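You operate a simulated robot arm through the tools that you are given. There is no shell and no other tool. Be economical: measure what you need, move in short steps, check, and stop when the job is done.

Carry out the task below with a simulated robot arm. There is one attempt and no reset: what you move stays moved.

JOB
Lift the tape measure off the plaster, wet the sponge and wipe the tool box lid clean.
Fine: tape to the latch end; purple sponge, wetted on the pad tray, put back; tray, latch, drawers and other tape stay. What is to be rubbed or washed off counts as gone when no trace of it is left.
Where things are to end (x, y in the base frame): tape measure within 50 mm of [660, 120].

It is judged by the outcome, as a careful person would: the job done as asked, and still so three seconds after it is handed in. It fails if anything else is knocked over, pushed out of place, dropped, spilled or broken. Lids that push on must go on centred and level and be pressed home; caps that screw on are set level and turned clockwise until they are tight.

ROBOT AND FRAMES
A 6-joint arm with a two-finger parallel gripper, fixed in place. Base frame: the origin is at the foot of the arm, x ahead of it, y to its left, z up. Units: mm, rad, N and s.
With the tool pointing down near the work surface it reaches from about 100 to 560 mm from the base axis. Its first joint turns from -1.152 to 1.152 rad. Payload 2.9 kg.
Tool frame: the origin (TCP) lies between the finger pads and is the grasp point; the fingertips stand 30 mm ahead of it; z points along the fingers, y is the line along which they close. Largest opening 110 mm; finger width 20, thickness 10; the body of the gripper, 48 by 112 mm, starts 55 mm behind the TCP.
Orientation is told as [roll, pitch, yaw] about the base's x, y, z axes, in that order, counted from this pose: with the fingers straight down and closing along the base's y, the tool's x points along the base's -x, its y along +y and its z along -z.

CONTROLS
- The arm moves only by the tool jog_arm. Its argument "commands" is a list of rows, each a list of 7 numbers: the shift along the tool's x, y, z in units of 50 mm (1.0 is 50 mm), then the turn, a rotation vector about the tool's x, y, z in units of 6 degrees (1.0 is 6 degrees), then the opening, from 0 (shut) to 1 (fully open). In form: [[tx, ty, tz, wx, wy, wz, claw], ...]. A call has 1 to 8 rows; each row shifts and turns the commanded pose from where the row before left it, along the tool's axes as they then stand. A call with a number of a shift or a turn outside -1 to 1 is refused whole. Rows are played at 5 a second. More than 50 mm and 0.15 rad between two rows, or a gripper value outside its range, and nothing of the call is played. Where a pose cannot be reached the arm comes as near as it can. A force on the tool above 40 N (or 10 N above the force at the start of the call, whichever is more), or a blocked arm, ends the call early, and 0.2 s more pass. The fingers move at their own pace (about 108 mm/s each) and stop on an object; they squeeze with about 23 N. The grip force told is the motor's: it shows also when the fingers shut on nothing. Time passes only in rows, and 0.2 s behind the last, so rows that do not move let the fingers close. It gives the time, the measured TCP pose, the force on the tool (base axes), the opening and the grip force at its end, in the units of the frame above (readings bear some noise), with the torque about the TCP (base axes, N m) and any sound that the robot's microphone picked up.
- Cameras (640 x 400 px; columns grow to the right, rows downward): "scene" is fixed at [62.5, 434.6, 1367.3]; the picture's right is [-0.83, -0.55, 0.00], its down [-0.41, 0.61, -0.68] and it looks along [0.38, -0.57, -0.73] (base axes); focal length 350 px, centre (320, 200). "wrist" rides on the gripper at [72, 17, -103] in the tool frame; the picture's right is [-0.23, 0.97, 0.00], its down [-0.76, -0.18, -0.62] and it looks along [-0.61, -0.14, 0.78] (tool axes); focal length 222 px, centre (320, 200). There is no depth. A picture from a camera that has moved, and an enlarged one, comes with that camera's place and axes in the base frame and with its lens.
- capture(camera): a new picture of that camera. No time passes.
- close_up(camera, box): a new picture of the part [left, top, right, bottom] of that camera's present view, enlarged. No time passes.
- sign_off(): hands the job in; it is judged then, once.

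Work in short steps. Places have to be worked out from the pictures, the camera data and where the tool is seen: move nearer, look again, correct. Check each grasp and each placing, and mend what went wrong. You have 120 turns and 84 pictures in all, those below and enlarged ones among them. Open the gripper and draw the arm clear of the work before you hand the job in, unless the task says otherwise; then end with one line.

The tools are called by a JSON object that holds its "api" and its "payload". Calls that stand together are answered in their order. jog_arm: Moves the arm, as the interface text tells. Its arguments: {"type":"object","properties":{"commands":{"type":"array"}},"required":["commands"]} The other tools are called the same way: capture (camera) takes a picture; close_up (camera, box) takes an enlarged picture of a part of a camera's view; sign_off () hands the job in.

At the start:

```text
time_s: 0.0
position: [382.2, 94.6, 997.3]
ee_rot: [-0.001, 0.0, 0.0]
wrist_force: [-0.3, -0.3, -0.3]
wrist_torque: [-0.01, 0.0, 0.03]
grip_width: 109.7
gripper_force: 0.0
```

scene: 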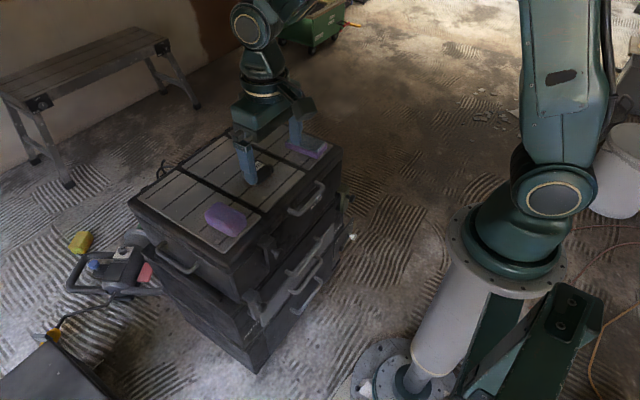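
wrist: 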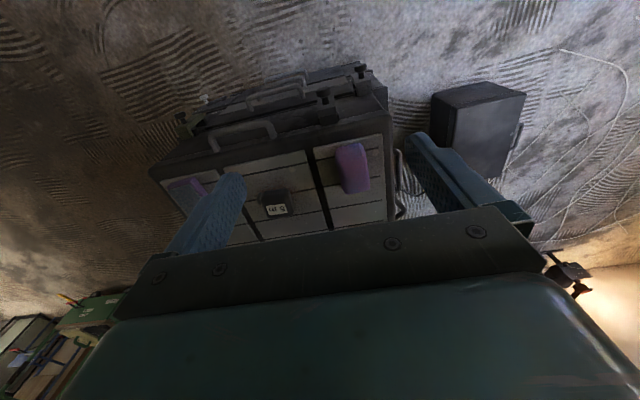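

The arm is above a tool box with a sponge-like purple block, a dark tape measure and another purple thing. I'll enlarge both views first.

{"api": "close_up", "payload": {"camera": "scene", "box": [120, 110, 360, 260]}}

{"api": "close_up", "payload": {"camera": "wrist", "box": [140, 50, 420, 250]}}

```text
2.67 times, centred on (240, 185) of scene
camera zoom: at [62.5, 434.6, 1367.3], right [-0.83, -0.55, 0.0], down [-0.41, 0.61, -0.68], along [0.38, -0.57, -0.73], focal length 933 px, centre (533, 240)
```

zoom: 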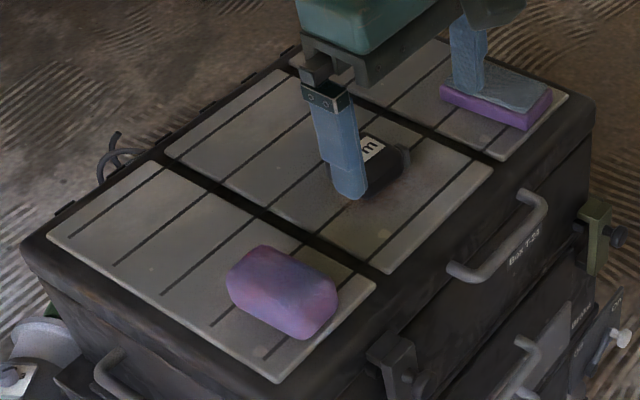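

```text
2.00 times, centred on (280, 150) of wrist
camera zoom: at [309.0, 111.3, 1101.5], right [0.23, 0.97, 0.0], down [0.76, -0.18, 0.62], along [0.61, -0.14, -0.78], focal length 444 px, centre (400, 300)
```

zoom: 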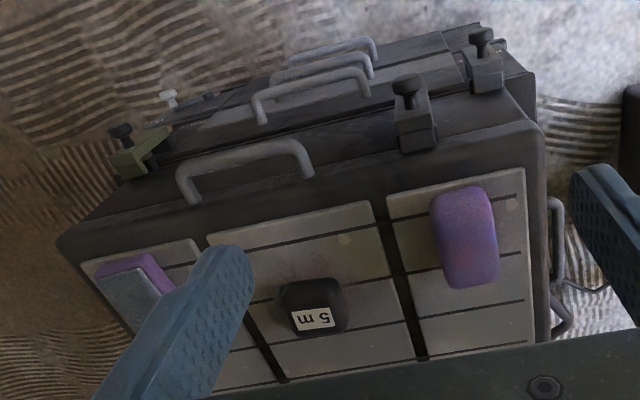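

Triangulating gives the tape's top at about (519, -11, 808) and the sponge near (494, 120). Next I move forward at height to see more of the lid and test the reach.

{"api": "jog_arm", "payload": {"commands": [[-1, 0, 0, 0, 0, 0, 1], [-1, 0, 0, 0, 0, 0, 1], [-1, 0, 0, 0, 0, 0, 1], [0, 0, 0, 0, 0, 0, 1]]}}

{"api": "capture", "payload": {"camera": "wrist"}}

{"api": "capture", "payload": {"camera": "scene"}}

```text
time_s: 1.0
position: [532.7, 95.0, 998.6]
ee_rot: [0.0, -0.001, -0.001]
wrist_force: [0.1, 0.4, -0.2]
wrist_torque: [0.04, -0.03, -0.02]
grip_width: 110.1
gripper_force: 0.1
```

```text
79 pictures are left
camera wrist: at [460.0, 111.7, 1102.3], right [0.23, 0.97, 0.0], down [0.76, -0.18, 0.62], along [0.61, -0.14, -0.78], focal length 222 px, centre (320, 200)
```

wrist: 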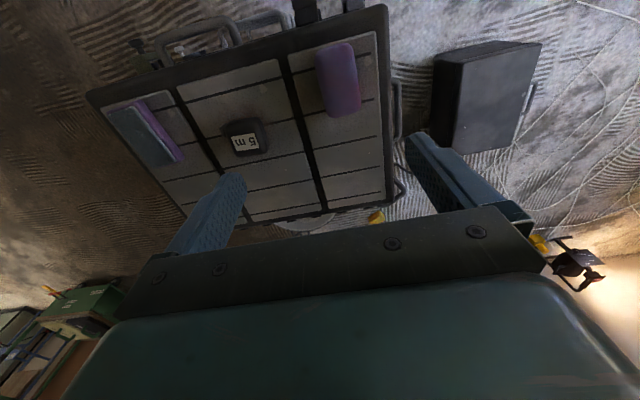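

```text
78 pictures are left
```

scene: 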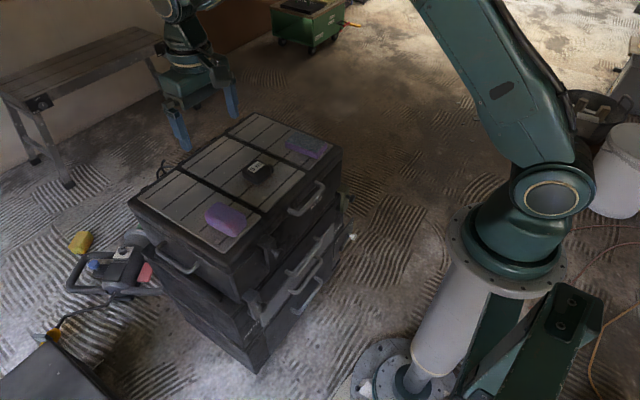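

Reach is good here and the lid is fully visible. Enlarging it.

{"api": "close_up", "payload": {"camera": "wrist", "box": [80, 0, 400, 235]}}

{"api": "close_up", "payload": {"camera": "scene", "box": [125, 105, 345, 245]}}

```text
1.70 times, centred on (240, 118) of wrist
camera zoom: at [460.0, 111.7, 1102.3], right [0.23, 0.97, 0.0], down [0.76, -0.18, 0.62], along [0.61, -0.14, -0.78], focal length 378 px, centre (456, 340)
```

zoom: 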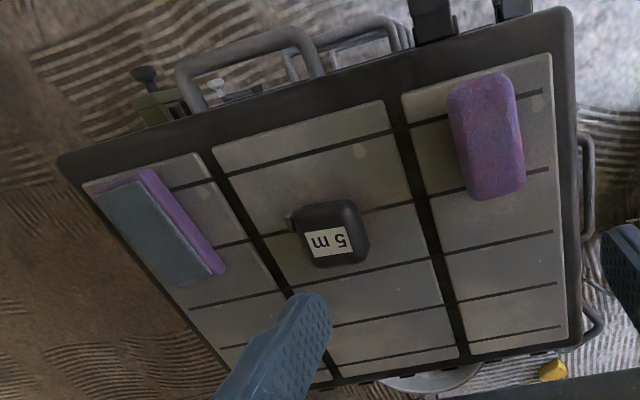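

```text
2.86 times, centred on (235, 175) of scene
camera zoom: at [62.5, 434.6, 1367.3], right [-0.83, -0.55, 0.0], down [-0.41, 0.61, -0.68], along [0.38, -0.57, -0.73], focal length 999 px, centre (563, 271)
```

zoom: 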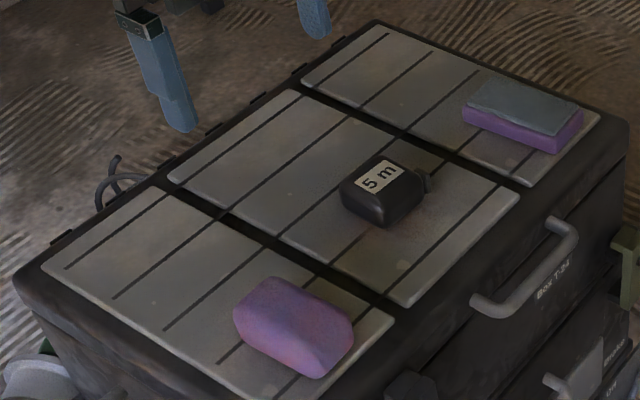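

I need to identify the purple/grey object and the surroundings; I move the camera above it.

{"api": "jog_arm", "payload": {"commands": [[1, -1, 0, 0, 0, 0, 1], [1, -1, 0, 0, 0, 0, 1], [0, -1, 0.8, 0, 0, 0, 1], [0, -0.5, 0.7, 0, 0, 0, 1], [0, 0, 0, 0, 0, 0, 1]]}}

{"api": "capture", "payload": {"camera": "wrist"}}

{"api": "close_up", "payload": {"camera": "scene", "box": [0, 200, 240, 400]}}

```text
refused: row 1 steps farther than a row can; nothing moved
```

```text
75 pictures are left
camera wrist: at [460.0, 111.7, 1102.3], right [0.23, 0.97, 0.0], down [0.76, -0.18, 0.62], along [0.61, -0.14, -0.78], focal length 222 px, centre (320, 200)
```

wrist: 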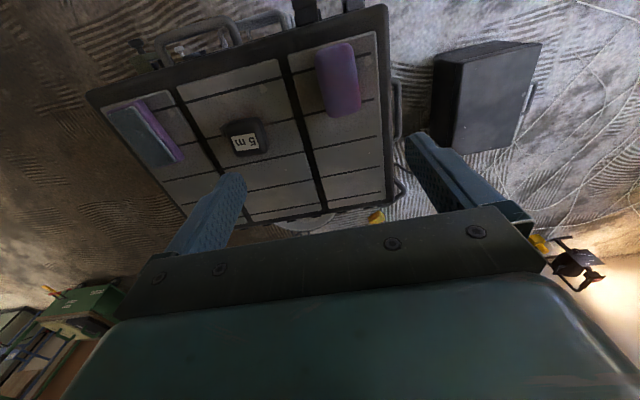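

```text
2.00 times, centred on (120, 300) of scene
camera zoom: at [62.5, 434.6, 1367.3], right [-0.83, -0.55, 0.0], down [-0.41, 0.61, -0.68], along [0.38, -0.57, -0.73], focal length 700 px, centre (720, 0)
```

zoom: 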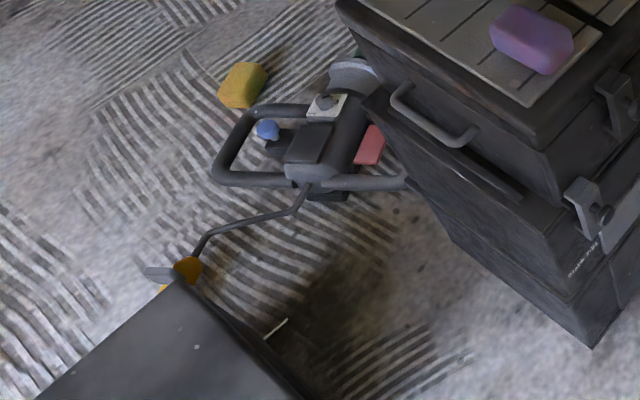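

The row limit is on the combined length; I use single-axis rows.

{"api": "jog_arm", "payload": {"commands": [[0, -1, 0, 0, 0, 0, 1], [0, -1, 0, 0, 0, 0, 1], [0, -1, 0, 0, 0, 0, 1], [1, 0, 0, 0, 0, 0, 1], [0, 0, 1, 0, 0, 0, 1], [0, 0, 0.6, 0, 0, 0, 1], [0, 0, 0, 0, 0, 0, 1]]}}

{"api": "capture", "payload": {"camera": "wrist"}}

```text
time_s: 2.6
position: [479.8, -54.4, 914.2]
ee_rot: [0.0, -0.001, -0.001]
wrist_force: [0.1, 0.2, 0.3]
wrist_torque: [0.01, 0.02, 0.01]
grip_width: 109.9
gripper_force: 0.1
```

```text
73 pictures are left
camera wrist: at [408.5, -36.3, 1017.4], right [0.23, 0.97, 0.0], down [0.76, -0.18, 0.62], along [0.61, -0.14, -0.78], focal length 222 px, centre (320, 200)
```

wrist: 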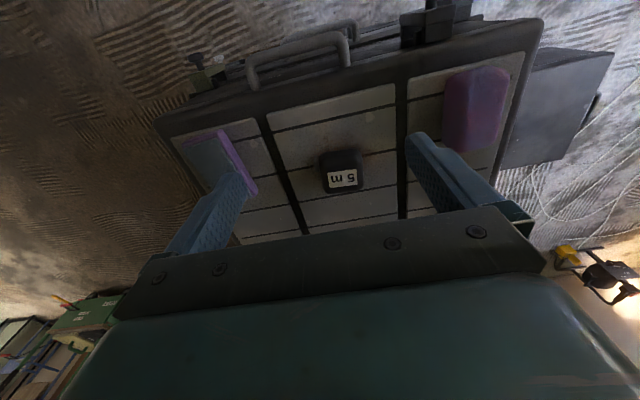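

{"api": "close_up", "payload": {"camera": "wrist", "box": [150, 80, 310, 200]}}

{"api": "close_up", "payload": {"camera": "wrist", "box": [260, 70, 440, 230]}}

```text
3.33 times, centred on (230, 140) of wrist
camera zoom: at [408.5, -36.3, 1017.4], right [0.23, 0.97, 0.0], down [0.76, -0.18, 0.62], along [0.61, -0.14, -0.78], focal length 740 px, centre (620, 400)
```

zoom: 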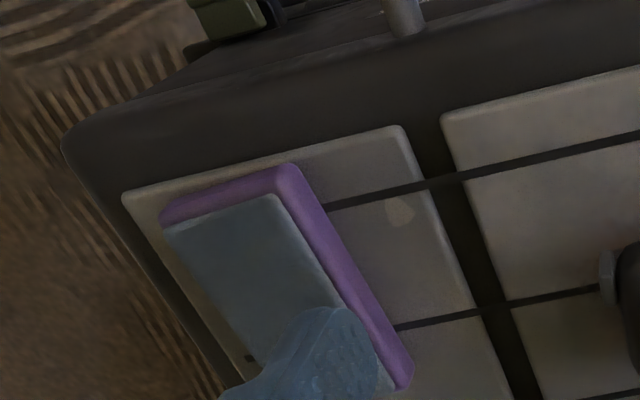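

```text
2.50 times, centred on (350, 150) of wrist
camera zoom: at [408.5, -36.3, 1017.4], right [0.23, 0.97, 0.0], down [0.76, -0.18, 0.62], along [0.61, -0.14, -0.78], focal length 555 px, centre (245, 325)
```

zoom: 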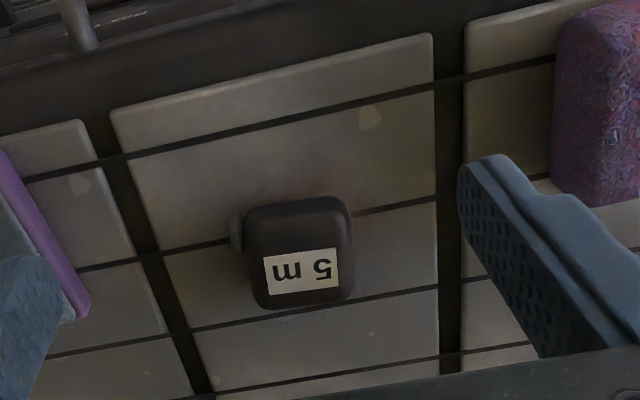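

The tray holds a blue wet pad; the mottled purple block is the sponge. Better triangulation puts the tape top near (580, -43, 745), the sponge at (527, 121) and the tray centre at (542, -215). I move above the tape.

{"api": "jog_arm", "payload": {"commands": [[-1, 0, 0, 0, 0, 0, 1], [-1, 0.2, 0, 0, 0, 0, 1], [0, 0, 1, 0, 0, 0, 1], [0, 0, 1, 0, 0, 0, 1], [0, 0, 0, 0, 0, 0, 1]]}}

{"api": "capture", "payload": {"camera": "wrist"}}

{"api": "capture", "payload": {"camera": "scene"}}

```text
refused: row 2 steps farther than a row can; nothing moved
```

```text
70 pictures are left
camera wrist: at [408.5, -36.3, 1017.4], right [0.23, 0.97, 0.0], down [0.76, -0.18, 0.62], along [0.61, -0.14, -0.78], focal length 222 px, centre (320, 200)
```

wrist: 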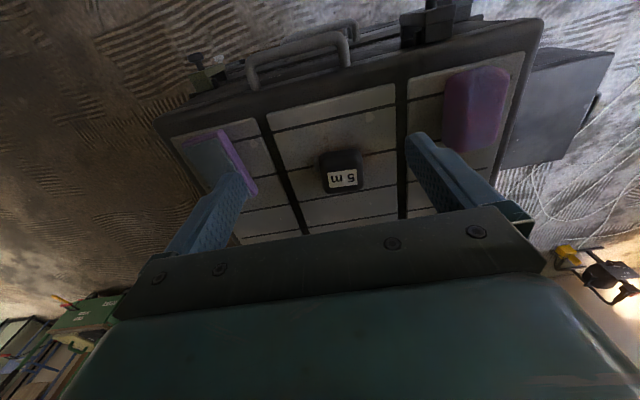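

```text
69 pictures are left
```

scene: 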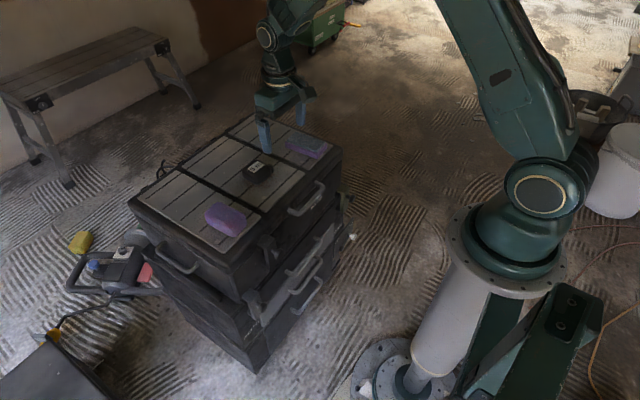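

Row 2 exceeded 50 mm; same move split up.

{"api": "jog_arm", "payload": {"commands": [[-1, 0, 0, 0, 0, 0, 1], [-0.97, 0.2, 0, 0, 0, 0, 1], [0, 0, 1, 0, 0, 0, 1], [0, 0, 1, 0, 0, 0, 1], [0, 0, 0, 0, 0, 0, 1]]}}

```text
time_s: 3.8
position: [580.6, -45.0, 816.7]
ee_rot: [0.0, 0.0, -0.001]
wrist_force: [-0.3, 0.2, -0.3]
wrist_torque: [-0.01, -0.01, 0.01]
grip_width: 109.9
gripper_force: 0.1
```

Reached without trouble. Looking before going down.

{"api": "capture", "payload": {"camera": "wrist"}}

{"api": "close_up", "payload": {"camera": "scene", "box": [170, 90, 350, 220]}}

```text
68 pictures are left
camera wrist: at [507.4, -28.7, 920.7], right [0.23, 0.97, 0.0], down [0.76, -0.18, 0.62], along [0.61, -0.14, -0.78], focal length 222 px, centre (320, 200)
```

wrist: 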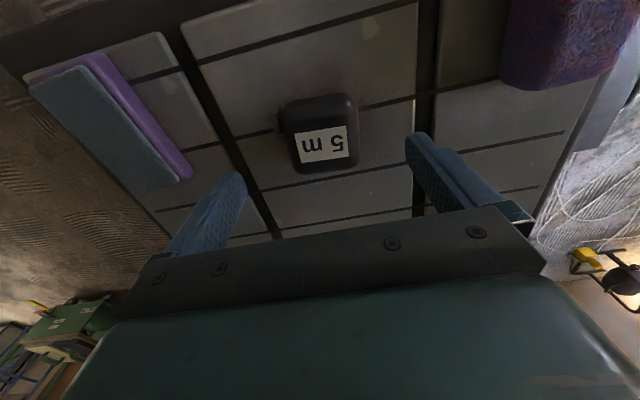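

```text
3.08 times, centred on (260, 155) of scene
camera zoom: at [62.5, 434.6, 1367.3], right [-0.83, -0.55, 0.0], down [-0.41, 0.61, -0.68], along [0.38, -0.57, -0.73], focal length 1076 px, centre (505, 338)
```

zoom: 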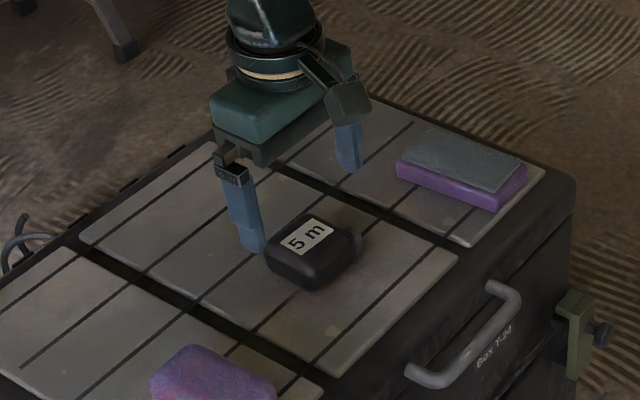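

Tape centre refines to about (572, -43), top z≈755. I shift slightly and lower the fingers beside it.

{"api": "jog_arm", "payload": {"commands": [[0.16, 0.04, 0, 0, 0, 0, 1], [0, 0, 0.6, 0, 0, 0, 1], [0, 0, 0.4, 0, 0, 0, 1], [0, 0, 0, 0, 0, 0, 1]]}}

{"api": "capture", "payload": {"camera": "wrist"}}

{"api": "close_up", "payload": {"camera": "scene", "box": [210, 130, 310, 200]}}

```text
time_s: 4.8
position: [573.8, -43.5, 767.2]
ee_rot: [-0.001, -0.001, -0.002]
wrist_force: [-0.1, -0.3, -0.1]
wrist_torque: [0.02, -0.01, -0.01]
grip_width: 109.7
gripper_force: 0.1
```

```text
66 pictures are left
camera wrist: at [501.2, -27.2, 870.8], right [0.23, 0.97, 0.0], down [0.76, -0.18, 0.62], along [0.61, -0.14, -0.78], focal length 222 px, centre (320, 200)
```

wrist: 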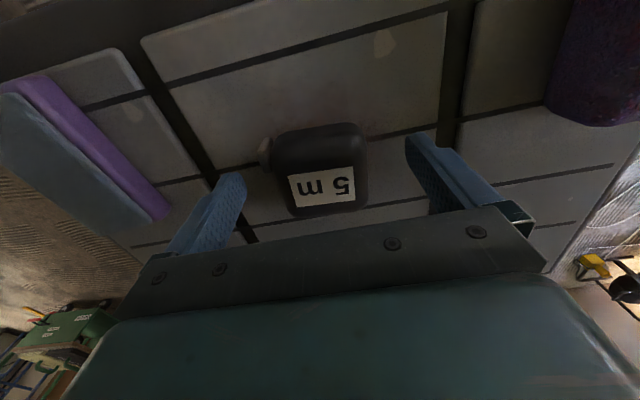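

```text
5.71 times, centred on (260, 165) of scene
camera zoom: at [62.5, 434.6, 1367.3], right [-0.83, -0.55, 0.0], down [-0.41, 0.61, -0.68], along [0.38, -0.57, -0.73], focal length 1999 px, centre (663, 400)
```

zoom: 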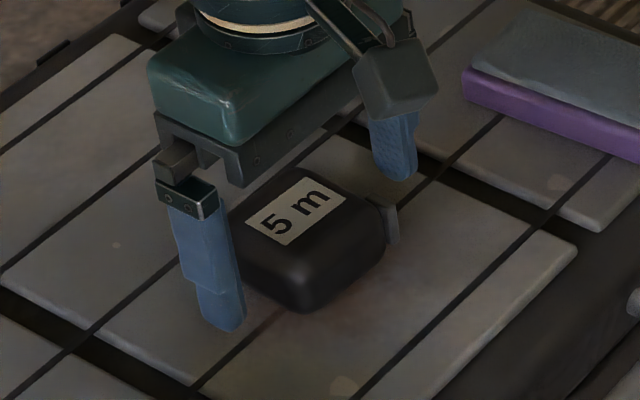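

Fingers straddle the tape. Lower another 12 mm and close.

{"api": "jog_arm", "payload": {"commands": [[0, 0, 0.12, 0, 0, 0, 1], [0, 0, 0.12, 0, 0, 0, 1], [0, 0, 0, 0, 0, 0, 0], [0, 0, 0, 0, 0, 0, 0], [0, 0, 0, 0, 0, 0, 0]]}}

{"api": "close_up", "payload": {"camera": "scene", "box": [210, 130, 310, 200]}}

```text
time_s: 6.0
position: [573.4, -44.0, 753.5]
ee_rot: [0.0, 0.001, 0.001]
wrist_force: [-0.2, 0.9, 0.3]
wrist_torque: [0.05, 0.01, 0.01]
grip_width: 63.1
gripper_force: 23.3
```

```text
5.71 times, centred on (260, 165) of scene
camera zoom: at [62.5, 434.7, 1367.3], right [-0.83, -0.55, 0.0], down [-0.41, 0.61, -0.68], along [0.38, -0.57, -0.73], focal length 1999 px, centre (663, 400)
```

zoom: 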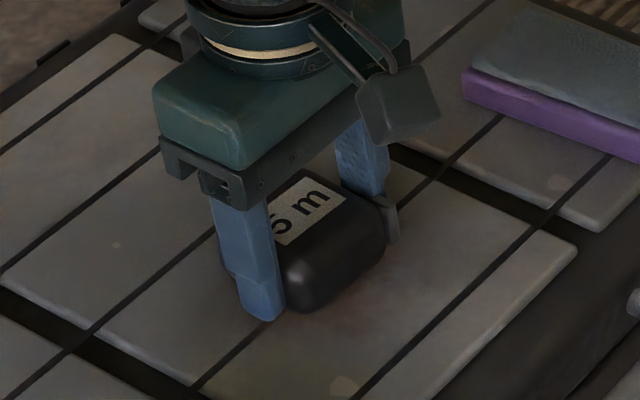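

Gripped at 63 mm. Lifting.

{"api": "jog_arm", "payload": {"commands": [[0, 0, -0.4, 0, 0, 0, 0], [0, 0, -1, 0, 0, 0, 0], [0, 0, -1, 0, 0, 0, 0], [0, 0, 0, 0, 0, 0, 0]]}}

{"api": "capture", "payload": {"camera": "wrist"}}

{"api": "close_up", "payload": {"camera": "scene", "box": [170, 90, 350, 220]}}

```text
time_s: 7.0
position: [571.3, -44.7, 875.0]
ee_rot: [0.001, 0.002, 0.001]
wrist_force: [-0.1, -0.6, -3.1]
wrist_torque: [-0.02, 0.02, 0.0]
grip_width: 63.1
gripper_force: 23.3
```

```text
63 pictures are left
camera wrist: at [499.3, -27.9, 978.8], right [0.23, 0.97, 0.0], down [0.76, -0.18, 0.62], along [0.61, -0.14, -0.78], focal length 222 px, centre (320, 200)
```

wrist: 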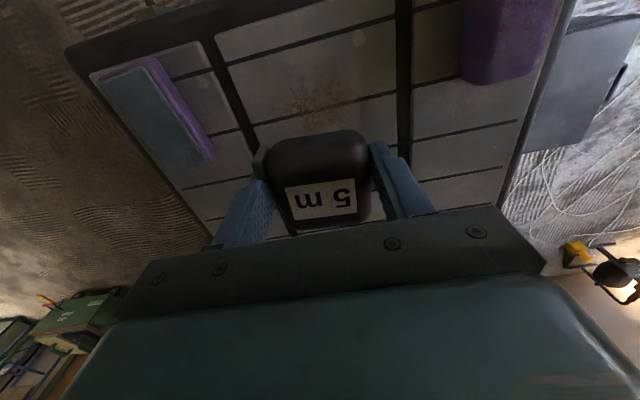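

```text
3.08 times, centred on (260, 155) of scene
camera zoom: at [62.5, 434.6, 1367.3], right [-0.83, -0.55, 0.0], down [-0.41, 0.61, -0.68], along [0.38, -0.57, -0.73], focal length 1076 px, centre (505, 338)
```

zoom: 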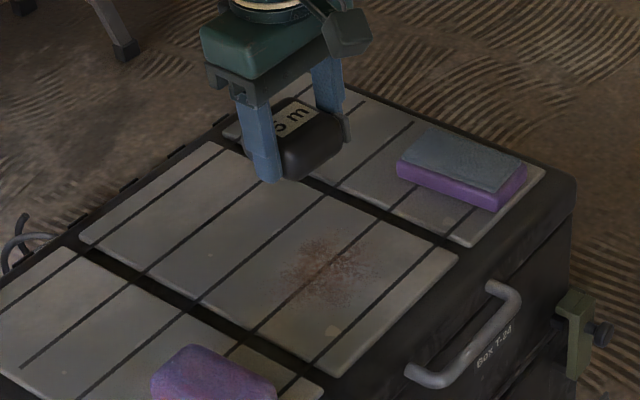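

The brown stain lies at about (560, -42). The tape is held firmly. Carrying it toward (658, 120) at height.

{"api": "jog_arm", "payload": {"commands": [[0, 1, 0, 0, 0, 0, 0], [0, 1, 0, 0, 0, 0, 0], [0, 1, 0, 0, 0, 0, 0], [-0.9, 0.3, 0, 0, 0, 0, 0], [-0.8, 0, 0, 0, 0, 0, 0], [0, 0, 1, 0, 0, 0, 0], [0, 0, 0.6, 0, 0, 0, 0], [0, 0, 0, 0, 0, 0, 0]]}}

{"api": "capture", "payload": {"camera": "wrist"}}

{"api": "close_up", "payload": {"camera": "scene", "box": [130, 100, 310, 230]}}

```text
time_s: 8.8
position: [659.7, 119.3, 793.3]
ee_rot: [0.001, 0.0, 0.0]
wrist_force: [-0.5, -0.3, -0.6]
wrist_torque: [-0.03, -0.01, 0.01]
grip_width: 62.7
gripper_force: 22.8
```

```text
61 pictures are left
camera wrist: at [586.6, 137.3, 897.1], right [0.23, 0.97, 0.0], down [0.76, -0.18, 0.62], along [0.61, -0.14, -0.78], focal length 222 px, centre (320, 200)
```

wrist: 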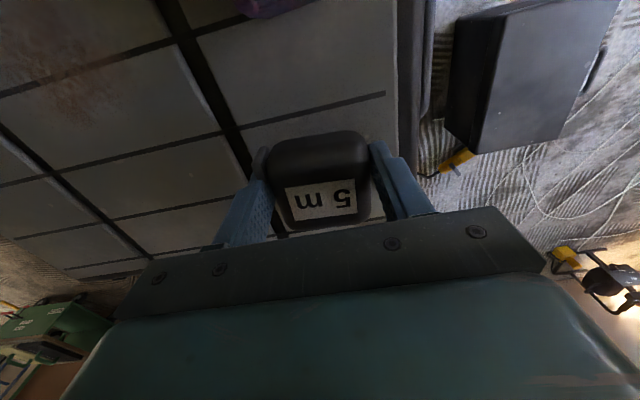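

```text
3.08 times, centred on (220, 165) of scene
camera zoom: at [62.5, 434.6, 1367.3], right [-0.83, -0.55, 0.0], down [-0.41, 0.61, -0.68], along [0.38, -0.57, -0.73], focal length 1076 px, centre (628, 308)
```

zoom: 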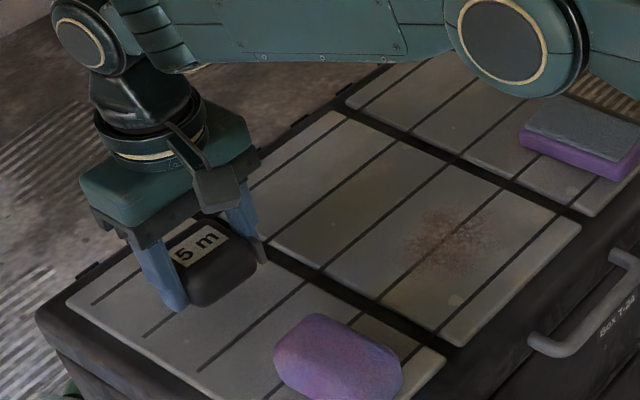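

Above the target. Lowering to the pick-up height (~754) in small steps.

{"api": "jog_arm", "payload": {"commands": [[0, 0, 0.5, 0, 0, 0, 0], [0, 0, 0.16, 0, 0, 0, 0], [0, 0, 0.08, 0, 0, 0, 0], [0, 0, 0, 0, 0, 0, 0]]}}

```text
time_s: 9.8
position: [657.5, 120.4, 756.3]
ee_rot: [0.001, 0.0, -0.001]
wrist_force: [-0.9, 0.7, -2.1]
wrist_torque: [-0.01, 0.02, 0.02]
grip_width: 63.1
gripper_force: 22.5
```

{"api": "jog_arm", "payload": {"commands": [[0, 0, 0.04, 0, 0, 0, 0], [0, 0, 0, 0, 0, 0, 0]]}}

{"api": "close_up", "payload": {"camera": "scene", "box": [150, 130, 250, 210]}}

```text
time_s: 10.4
position: [657.6, 121.0, 754.2]
ee_rot: [-0.001, 0.0, 0.001]
wrist_force: [0.2, -0.9, -1.6]
wrist_torque: [0.0, 0.0, -0.03]
grip_width: 62.8
gripper_force: 22.8
```

```text
5.00 times, centred on (200, 170) of scene
camera zoom: at [62.5, 434.6, 1367.3], right [-0.83, -0.55, 0.0], down [-0.41, 0.61, -0.68], along [0.38, -0.57, -0.73], focal length 1749 px, centre (920, 350)
```

zoom: 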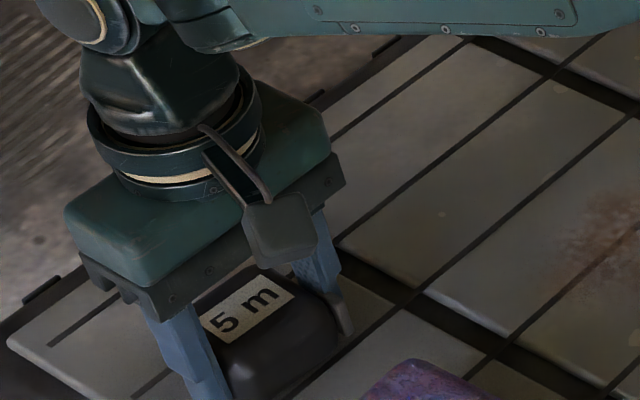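

Weight still seems mostly carried (no upward force). Inch down until contact.

{"api": "jog_arm", "payload": {"commands": [[0, 0, 0.02, 0, 0, 0, 0], [0, 0, 0.02, 0, 0, 0, 0], [0, 0, 0, 0, 0, 0, 0]]}}

```text
time_s: 11.2
position: [657.7, 121.1, 753.0]
ee_rot: [0.0, 0.001, -0.001]
wrist_force: [-0.5, -1.0, 2.9]
wrist_torque: [0.02, 0.1, -0.02]
grip_width: 62.6
gripper_force: 23.1
```

Contact is felt. Release and rise.

{"api": "jog_arm", "payload": {"commands": [[0, 0, 0, 0, 0, 0, 0.75], [0, 0, 0, 0, 0, 0, 0.85], [0, 0, 0, 0, 0, 0, 0.85], [0, 0, -1, 0, 0, 0, 0.85], [0, 0, -1, 0, 0, 0, 0.85], [1, 0, 0, 0, 0, 0, 0.85], [1, 0, 0, 0, 0, 0, 0.85], [0, 0, 0, 0, 0, 0, 0.85]]}}

{"api": "capture", "payload": {"camera": "wrist"}}

{"api": "close_up", "payload": {"camera": "scene", "box": [130, 100, 350, 250]}}

```text
time_s: 13.0
position: [555.7, 122.2, 852.7]
ee_rot: [0.0, 0.001, -0.001]
wrist_force: [-0.1, -0.1, 0.2]
wrist_torque: [0.01, 0.01, 0.0]
grip_width: 93.7
gripper_force: 0.0
```

```text
58 pictures are left
camera wrist: at [482.9, 140.3, 956.6], right [0.23, 0.97, 0.0], down [0.76, -0.18, 0.62], along [0.61, -0.14, -0.78], focal length 222 px, centre (320, 200)
```

wrist: 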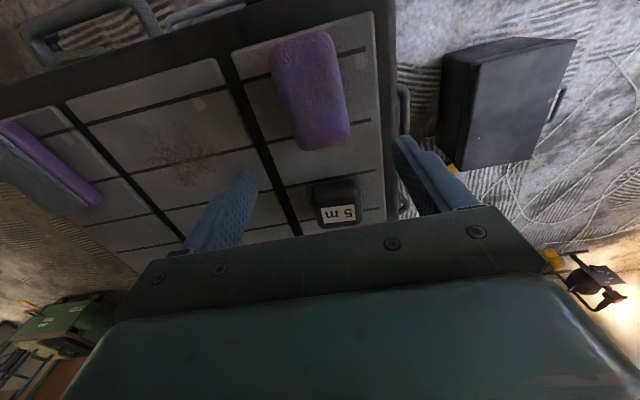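

```text
2.67 times, centred on (240, 175) of scene
camera zoom: at [62.4, 434.6, 1367.3], right [-0.83, -0.55, 0.0], down [-0.41, 0.61, -0.68], along [0.38, -0.57, -0.73], focal length 933 px, centre (533, 267)
```

zoom: 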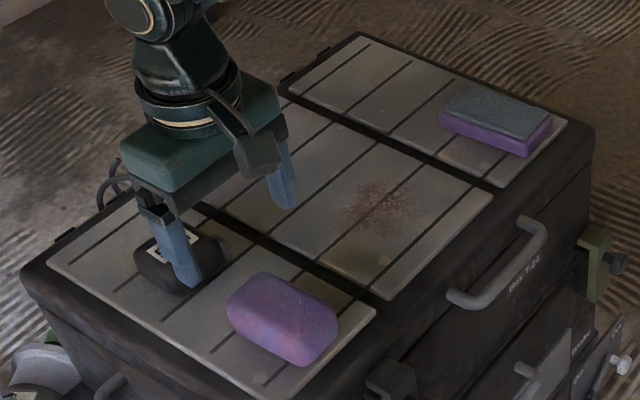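

The tape sits at about (657, 121). The sponge is centred near (528, 122), about 90×50 mm, long along x. Moving above it.

{"api": "jog_arm", "payload": {"commands": [[0.55, 0, 0, 0, 0, 0, 1], [0, 0, 0.8, 0, 0, 0, 1], [0, 0, 0.3, 0, 0, 0, 1], [0, 0, 0, 0, 0, 0, 1]]}}

{"api": "capture", "payload": {"camera": "wrist"}}

{"api": "close_up", "payload": {"camera": "scene", "box": [170, 150, 290, 250]}}

```text
time_s: 14.0
position: [529.0, 119.8, 799.8]
ee_rot: [0.001, -0.002, -0.001]
wrist_force: [-0.7, -0.5, -0.4]
wrist_torque: [0.01, 0.01, 0.02]
grip_width: 109.9
gripper_force: 0.2
```

```text
56 pictures are left
camera wrist: at [457.0, 136.9, 902.8], right [0.23, 0.97, 0.0], down [0.76, -0.18, 0.62], along [0.61, -0.14, -0.78], focal length 222 px, centre (320, 200)
```

wrist: 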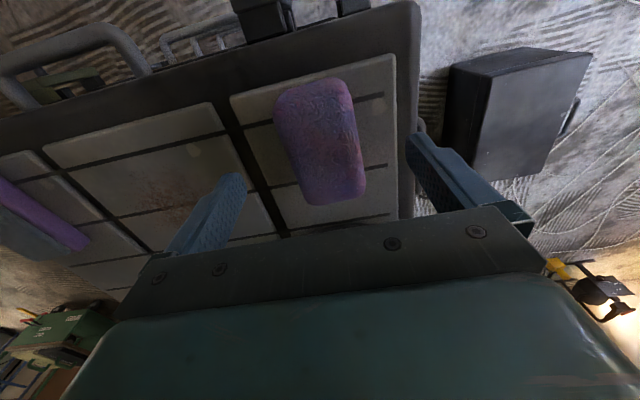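

```text
4.00 times, centred on (230, 200) of scene
camera zoom: at [62.5, 434.6, 1367.3], right [-0.83, -0.55, 0.0], down [-0.41, 0.61, -0.68], along [0.38, -0.57, -0.73], focal length 1399 px, centre (680, 200)
```

zoom: 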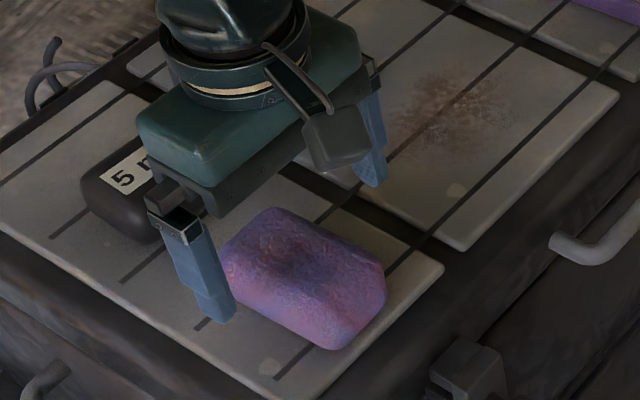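

Well aligned. Lower to leave ~14 mm of sponge below the tips, then close.

{"api": "jog_arm", "payload": {"commands": [[0, 0.05, 0.4, 0, 0, 0, 1], [0, 0, 0.3, 0, 0, 0, 1], [0, 0, 0, 0, 0, 0, 0], [0, 0, 0, 0, 0, 0, 0], [0, 0, 0, 0, 0, 0, 0]]}}

{"api": "close_up", "payload": {"camera": "scene", "box": [170, 150, 290, 250]}}

{"api": "capture", "payload": {"camera": "wrist"}}

```text
time_s: 15.2
position: [529.8, 121.8, 765.2]
ee_rot: [-0.001, 0.001, 0.0]
wrist_force: [-1.6, 0.4, -0.3]
wrist_torque: [-0.02, -0.03, -0.03]
grip_width: 53.4
gripper_force: 23.5
```

```text
4.00 times, centred on (230, 200) of scene
camera zoom: at [62.5, 434.6, 1367.3], right [-0.83, -0.55, 0.0], down [-0.41, 0.61, -0.68], along [0.38, -0.57, -0.73], focal length 1399 px, centre (680, 200)
```

zoom: 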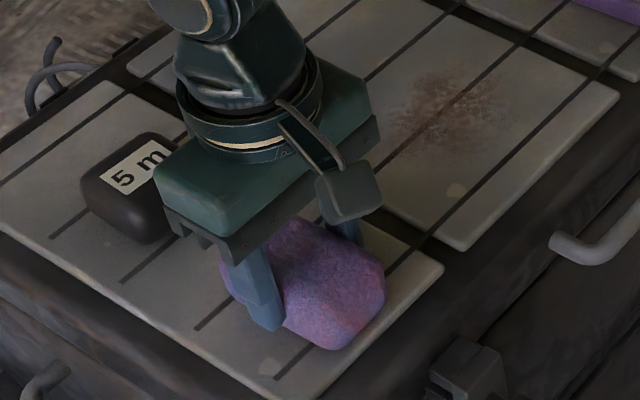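

```text
53 pictures are left
camera wrist: at [455.7, 139.1, 869.4], right [0.23, 0.97, 0.0], down [0.76, -0.18, 0.62], along [0.61, -0.14, -0.78], focal length 222 px, centre (320, 200)
```

wrist: 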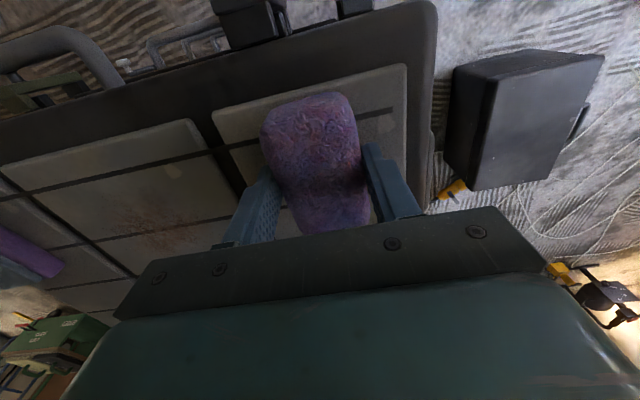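

Gripped at 53 mm. Lift 100 mm and move toward the tray at height.

{"api": "jog_arm", "payload": {"commands": [[0, 0, -1, 0, 0, 0, 0], [0, 0, -1, 0, 0, 0, 0], [0, -1, 0, 0, 0, 0, 0], [0, -1, 0, 0, 0, 0, 0], [0, -1, 0, 0, 0, 0, 0], [0, 0, 0, 0, 0, 0, 0]]}}

{"api": "capture", "payload": {"camera": "wrist"}}

{"api": "close_up", "payload": {"camera": "scene", "box": [170, 90, 350, 220]}}

```text
time_s: 16.6
position: [530.3, -28.6, 865.7]
ee_rot: [-0.002, 0.0, -0.001]
wrist_force: [0.0, -0.4, -0.8]
wrist_torque: [-0.01, 0.0, -0.02]
grip_width: 53.5
gripper_force: 22.7
```

```text
52 pictures are left
camera wrist: at [457.0, -11.9, 969.5], right [0.23, 0.97, 0.0], down [0.76, -0.18, 0.62], along [0.61, -0.14, -0.78], focal length 222 px, centre (320, 200)
```

wrist: 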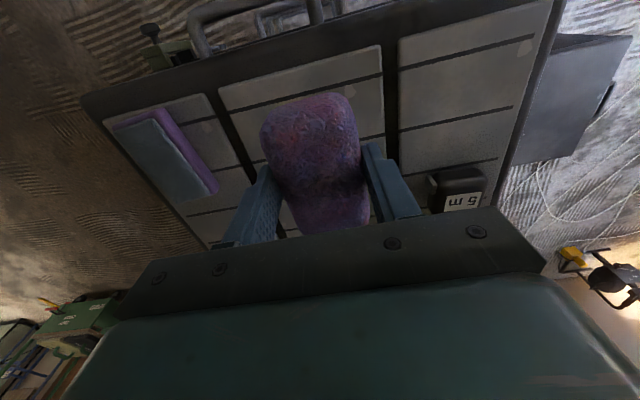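

```text
3.08 times, centred on (260, 155) of scene
camera zoom: at [62.5, 434.6, 1367.3], right [-0.83, -0.55, 0.0], down [-0.41, 0.61, -0.68], along [0.38, -0.57, -0.73], focal length 1076 px, centre (505, 338)
```

zoom: 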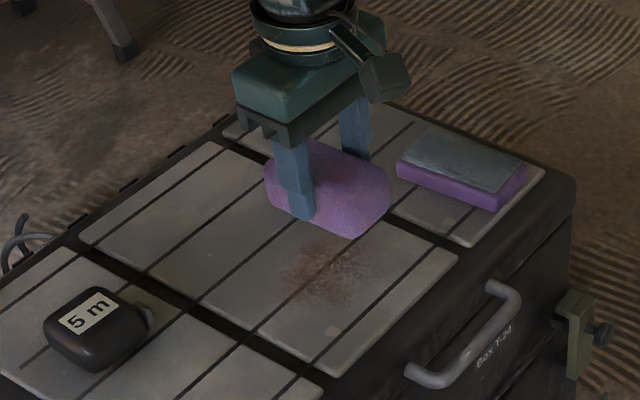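

Tray pad centre triangulates to about (527, -194, 766). Moving over it, staying high (sponge bottom ≈ 820).

{"api": "jog_arm", "payload": {"commands": [[0, -1, 0, 0, 0, 0, 0], [0, -1, 0, 0, 0, 0, 0], [0, -1, 0, 0, 0, 0, 0], [0, -0.4, 0, 0, 0, 0, 0], [0, 0, 0, 0, 0, 0, 0]]}}

{"api": "capture", "payload": {"camera": "wrist"}}

{"api": "close_up", "payload": {"camera": "scene", "box": [240, 90, 360, 190]}}

```text
time_s: 17.8
position: [528.2, -197.7, 864.2]
ee_rot: [0.0, 0.0, -0.002]
wrist_force: [0.8, -0.7, -0.4]
wrist_torque: [-0.01, 0.01, 0.02]
grip_width: 53.8
gripper_force: 23.1
```

```text
50 pictures are left
camera wrist: at [454.7, -180.8, 968.7], right [0.23, 0.97, 0.0], down [0.76, -0.18, 0.62], along [0.61, -0.14, -0.78], focal length 222 px, centre (320, 200)
```

wrist: 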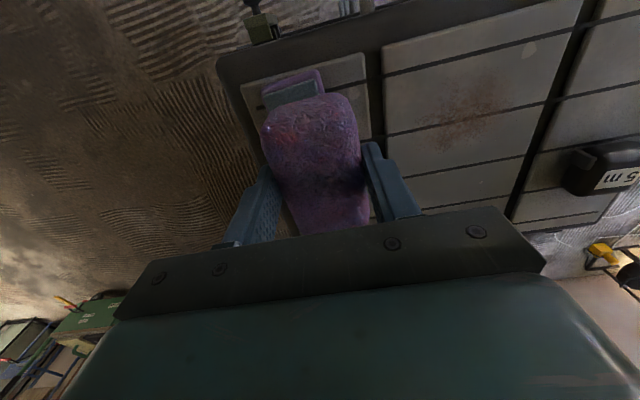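

```text
4.00 times, centred on (300, 140) of scene
camera zoom: at [62.5, 434.6, 1367.3], right [-0.83, -0.55, 0.0], down [-0.41, 0.61, -0.68], along [0.38, -0.57, -0.73], focal length 1399 px, centre (400, 440)
```

zoom: 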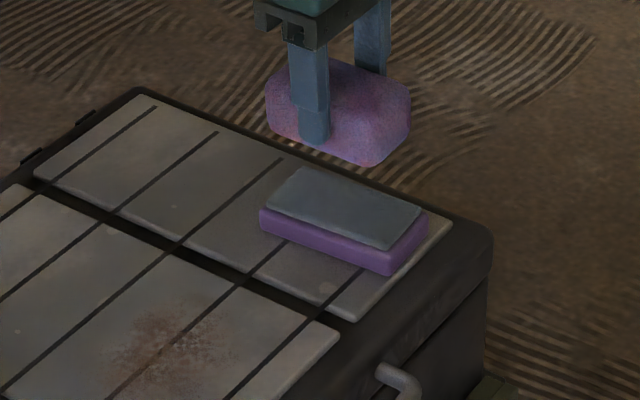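

Correcting with both views: pad centre ≈ (541, -217, 748). Shift there and lower to just above expected contact (TCP ≈ 792).

{"api": "jog_arm", "payload": {"commands": [[-0.34, -0.36, 0, 0, 0, 0, 0], [0, 0, 0.7, 0, 0, 0, 0], [0, 0, 0.4, 0, 0, 0, 0], [0, 0, 0, 0, 0, 0, 0]]}}

{"api": "close_up", "payload": {"camera": "scene", "box": [240, 90, 360, 190]}}

{"api": "close_up", "payload": {"camera": "wrist", "box": [220, 50, 420, 220]}}

```text
time_s: 18.8
position: [545.4, -215.6, 810.0]
ee_rot: [0.001, -0.002, 0.001]
wrist_force: [-0.4, 0.3, -0.5]
wrist_torque: [0.01, -0.02, 0.01]
grip_width: 53.4
gripper_force: 22.6
```

```text
4.00 times, centred on (300, 140) of scene
camera zoom: at [62.5, 434.6, 1367.3], right [-0.83, -0.55, 0.0], down [-0.41, 0.61, -0.68], along [0.38, -0.57, -0.73], focal length 1399 px, centre (400, 440)
```

zoom: 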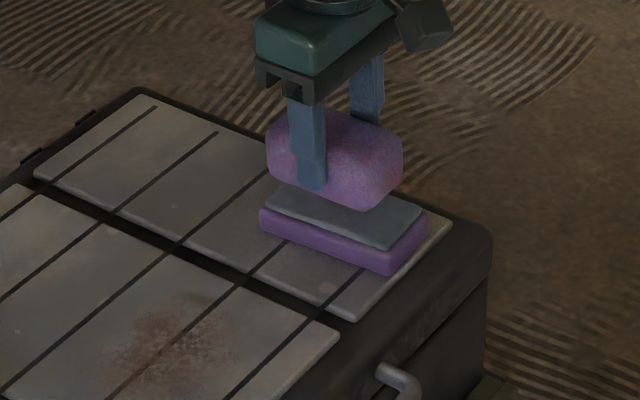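

```text
2.35 times, centred on (320, 135) of wrist
camera zoom: at [472.5, -198.4, 913.5], right [0.23, 0.97, 0.0], down [0.76, -0.18, 0.62], along [0.61, -0.14, -0.78], focal length 523 px, centre (320, 353)
```

zoom: 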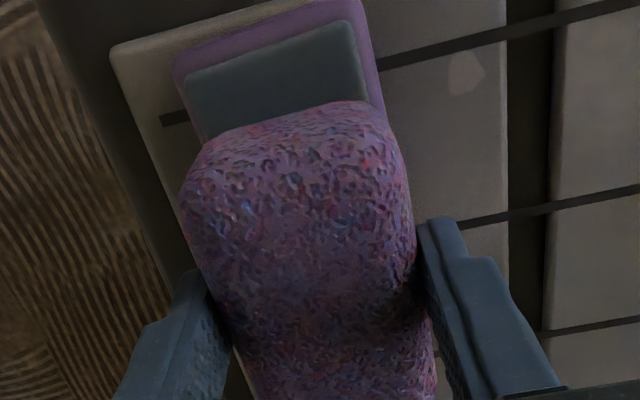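

Aligned over the pad. Nudge 6 mm back and lower gently until contact.

{"api": "jog_arm", "payload": {"commands": [[0.12, 0, 0.2, 0, 0, 0, 0], [0, 0, 0.12, 0, 0, 0, 0], [0, 0, 0.08, 0, 0, 0, 0], [0, 0, 0, 0, 0, 0, 0]]}}

```text
time_s: 19.8
position: [540.4, -215.0, 791.7]
ee_rot: [-0.002, -0.003, 0.0]
wrist_force: [-7.2, 1.7, 17.6]
wrist_torque: [0.12, 0.28, 0.07]
grip_width: 53.2
gripper_force: 23.1
```

Contact, 18 N. Hold it there to soak.

{"api": "jog_arm", "payload": {"commands": [[0, 0, 0.02, 0, 0, 0, 0], [0, 0, 0, 0, 0, 0, 0], [0, 0, 0, 0, 0, 0, 0], [0, 0, 0, 0, 0, 0, 0], [0, 0, 0, 0, 0, 0, 0], [0, 0, 0, 0, 0, 0, 0]]}}

{"api": "close_up", "payload": {"camera": "scene", "box": [240, 90, 360, 190]}}

```text
time_s: 21.2
position: [540.3, -215.2, 790.4]
ee_rot: [-0.001, -0.002, 0.002]
wrist_force: [3.4, -2.2, 21.1]
wrist_torque: [-0.1, -0.24, 0.03]
grip_width: 53.3
gripper_force: 22.9
```

```text
4.00 times, centred on (300, 140) of scene
camera zoom: at [62.2, 434.7, 1367.3], right [-0.83, -0.55, 0.0], down [-0.41, 0.61, -0.68], along [0.38, -0.57, -0.73], focal length 1399 px, centre (400, 440)
```

zoom: 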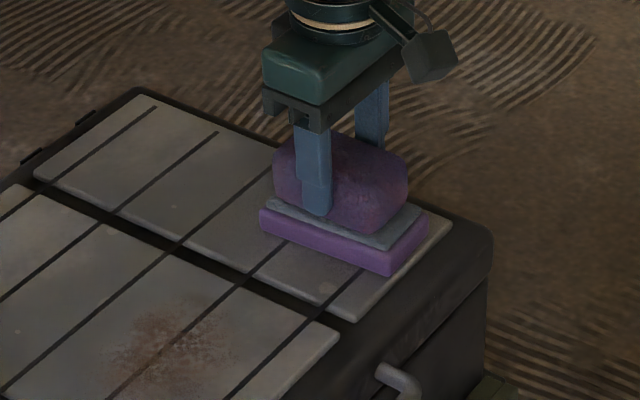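

The sponge has turned darker: wet. Lift and carry to above the stain.

{"api": "jog_arm", "payload": {"commands": [[0, 0, -0.3, 0, 0, 0, 0], [0, 0, -1, 0, 0, 0, 0], [0, 1, 0, 0, 0, 0, 0], [0, 1, 0, 0, 0, 0, 0], [0, 1, 0, 0, 0, 0, 0], [-0.5, 0.5, 0, 0, 0, 0, 0], [0, 0, 0, 0, 0, 0, 0]]}}

{"api": "capture", "payload": {"camera": "wrist"}}

{"api": "close_up", "payload": {"camera": "scene", "box": [170, 90, 350, 220]}}

```text
time_s: 22.8
position: [565.9, -38.9, 854.1]
ee_rot: [0.0, 0.0, -0.001]
wrist_force: [0.6, -1.0, -0.4]
wrist_torque: [0.0, 0.0, 0.02]
grip_width: 53.0
gripper_force: 22.5
```

```text
45 pictures are left
camera wrist: at [492.6, -21.8, 958.7], right [0.23, 0.97, 0.0], down [0.76, -0.18, 0.62], along [0.61, -0.14, -0.78], focal length 222 px, centre (320, 200)
```

wrist: 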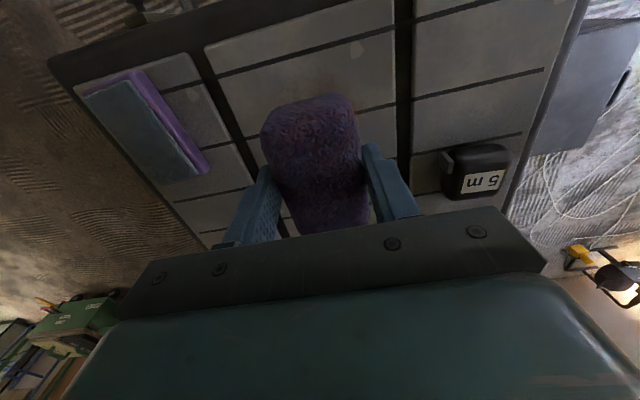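

```text
3.08 times, centred on (260, 155) of scene
camera zoom: at [62.5, 434.7, 1367.3], right [-0.83, -0.55, 0.0], down [-0.41, 0.61, -0.68], along [0.38, -0.57, -0.73], focal length 1076 px, centre (505, 338)
```

zoom: 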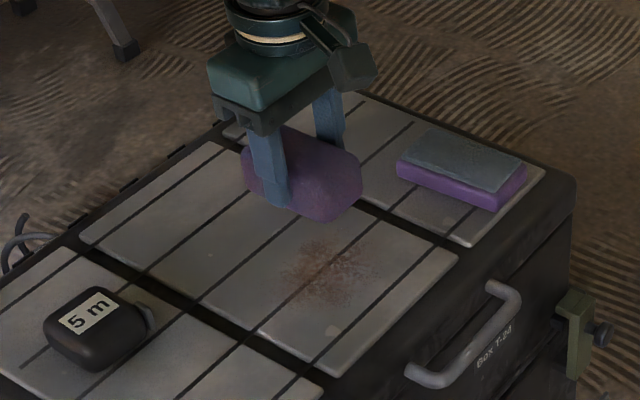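

Tray undisturbed. Stain spans roughly x 530–605, y -92..5. Lowering the sponge onto it.

{"api": "jog_arm", "payload": {"commands": [[0, 0, 1, 0, 0, 0, 0], [0, 0, 0.6, 0, 0, 0, 0], [0, 0, 0.12, 0, 0, 0, 0], [0, 0, 0, 0, 0, 0, 0]]}}

```text
time_s: 23.8
position: [563.4, -40.2, 769.0]
ee_rot: [0.0, 0.0, 0.0]
wrist_force: [0.1, 0.6, -1.0]
wrist_torque: [0.0, 0.0, -0.01]
grip_width: 53.1
gripper_force: 23.0
```

{"api": "jog_arm", "payload": {"commands": [[0, 0, 0.06, 0, 0, 0, 0], [0, 0, 0.04, 0, 0, 0, 0], [0, 0, 0, 0, 0, 0, 0]]}}

```text
time_s: 24.6
position: [565.0, -39.5, 762.9]
ee_rot: [0.001, 0.0, 0.0]
wrist_force: [-2.9, -0.1, 8.9]
wrist_torque: [0.02, -0.13, 0.0]
grip_width: 53.3
gripper_force: 23.2
```

9 N contact. Stroke along y over the stain.

{"api": "jog_arm", "payload": {"commands": [[0, -0.5, 0.01, 0, 0, 0, 0], [0, -0.5, 0, 0, 0, 0, 0], [0, 0.5, 0, 0, 0, 0, 0], [0, 0.5, 0, 0, 0, 0, 0], [0, 0.5, 0, 0, 0, 0, 0], [0, 0.4, 0, 0, 0, 0, 0], [0, -0.5, 0, 0, 0, 0, 0], [0, -0.4, 0, 0, 0, 0, 0]]}}

{"api": "close_up", "payload": {"camera": "scene", "box": [170, 90, 350, 220]}}

```text
time_s: 26.4
position: [566.0, -35.2, 762.7]
ee_rot: [0.003, -0.001, 0.002]
wrist_force: [-1.0, 8.9, 23.8]
wrist_torque: [0.27, -0.01, -0.08]
grip_width: 53.1
gripper_force: 22.8
```

```text
3.08 times, centred on (260, 155) of scene
camera zoom: at [62.0, 434.9, 1367.2], right [-0.83, -0.55, 0.0], down [-0.41, 0.61, -0.68], along [0.38, -0.57, -0.73], focal length 1076 px, centre (505, 338)
```

zoom: 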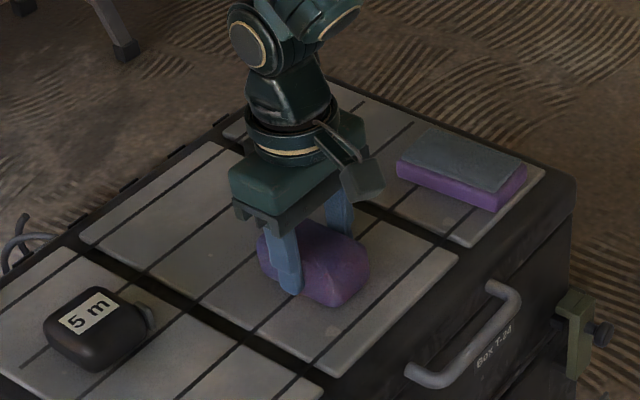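

The stain is visibly clearing. More strokes with x offsets to cover the edges.

{"api": "jog_arm", "payload": {"commands": [[-0.5, 0, 0, 0, 0, 0, 0], [0, -0.5, 0, 0, 0, 0, 0], [0, -0.7, 0, 0, 0, 0, 0], [0, 0.7, 0, 0, 0, 0, 0], [0, 0.7, 0, 0, 0, 0, 0], [0, 0.6, 0, 0, 0, 0, 0], [0.5, 0, 0, 0, 0, 0, 0], [0.5, 0, 0, 0, 0, 0, 0]]}}

{"api": "jog_arm", "payload": {"commands": [[0, -0.6, 0, 0, 0, 0, 0], [0, -0.7, 0, 0, 0, 0, 0], [0, -0.7, 0, 0, 0, 0, 0], [0, 0.6, 0, 0, 0, 0, 0], [0, 0.6, 0, 0, 0, 0, 0], [0, 0, 0, 0, 0, 0, 0]]}}

```text
time_s: 28.2
position: [540.1, 2.7, 759.8]
ee_rot: [0.0, -0.006, 0.003]
wrist_force: [9.1, 1.7, 21.1]
wrist_torque: [0.07, -0.19, 0.01]
grip_width: 53.4
gripper_force: 23.2
```

```text
time_s: 29.6
position: [540.1, -37.3, 758.5]
ee_rot: [-0.001, 0.003, 0.0]
wrist_force: [-1.3, -0.2, 1.1]
wrist_torque: [-0.02, -0.01, 0.02]
grip_width: 53.5
gripper_force: 23.3
```

Force has fallen away; lift and inspect.

{"api": "jog_arm", "payload": {"commands": [[0, 0, -1, 0, 0, 0, 0], [0, 0, -1, 0, 0, 0, 0], [0, 1, 0, 0, 0, 0, 0], [0, 1, 0, 0, 0, 0, 0], [0, 0.9, 0, 0, 0, 0, 0], [0, 0, 0, 0, 0, 0, 0]]}}

{"api": "capture", "payload": {"camera": "wrist"}}

{"api": "close_up", "payload": {"camera": "scene", "box": [210, 110, 330, 220]}}

```text
time_s: 31.0
position: [541.3, 105.6, 860.4]
ee_rot: [0.0, -0.001, -0.001]
wrist_force: [-1.0, -0.3, -0.2]
wrist_torque: [0.01, 0.04, -0.01]
grip_width: 53.2
gripper_force: 22.5
```

```text
42 pictures are left
camera wrist: at [468.0, 122.6, 964.4], right [0.23, 0.97, 0.0], down [0.76, -0.18, 0.62], along [0.61, -0.14, -0.78], focal length 222 px, centre (320, 200)
```

wrist: 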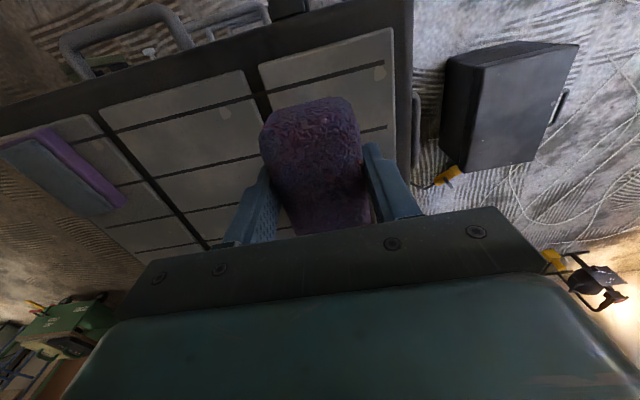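

```text
3.64 times, centred on (270, 165) of scene
camera zoom: at [62.4, 434.7, 1367.3], right [-0.83, -0.55, 0.0], down [-0.41, 0.61, -0.68], along [0.38, -0.57, -0.73], focal length 1272 px, centre (502, 327)
```

zoom: 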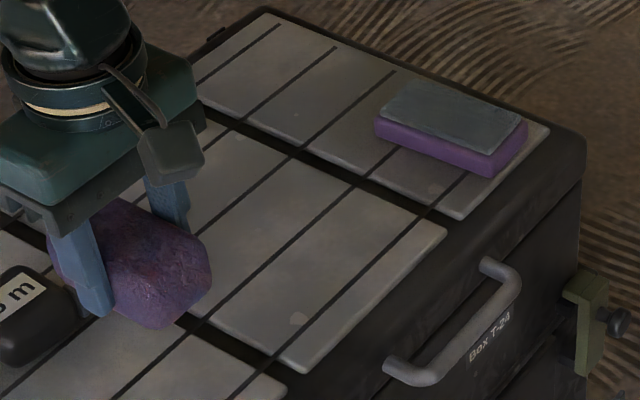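

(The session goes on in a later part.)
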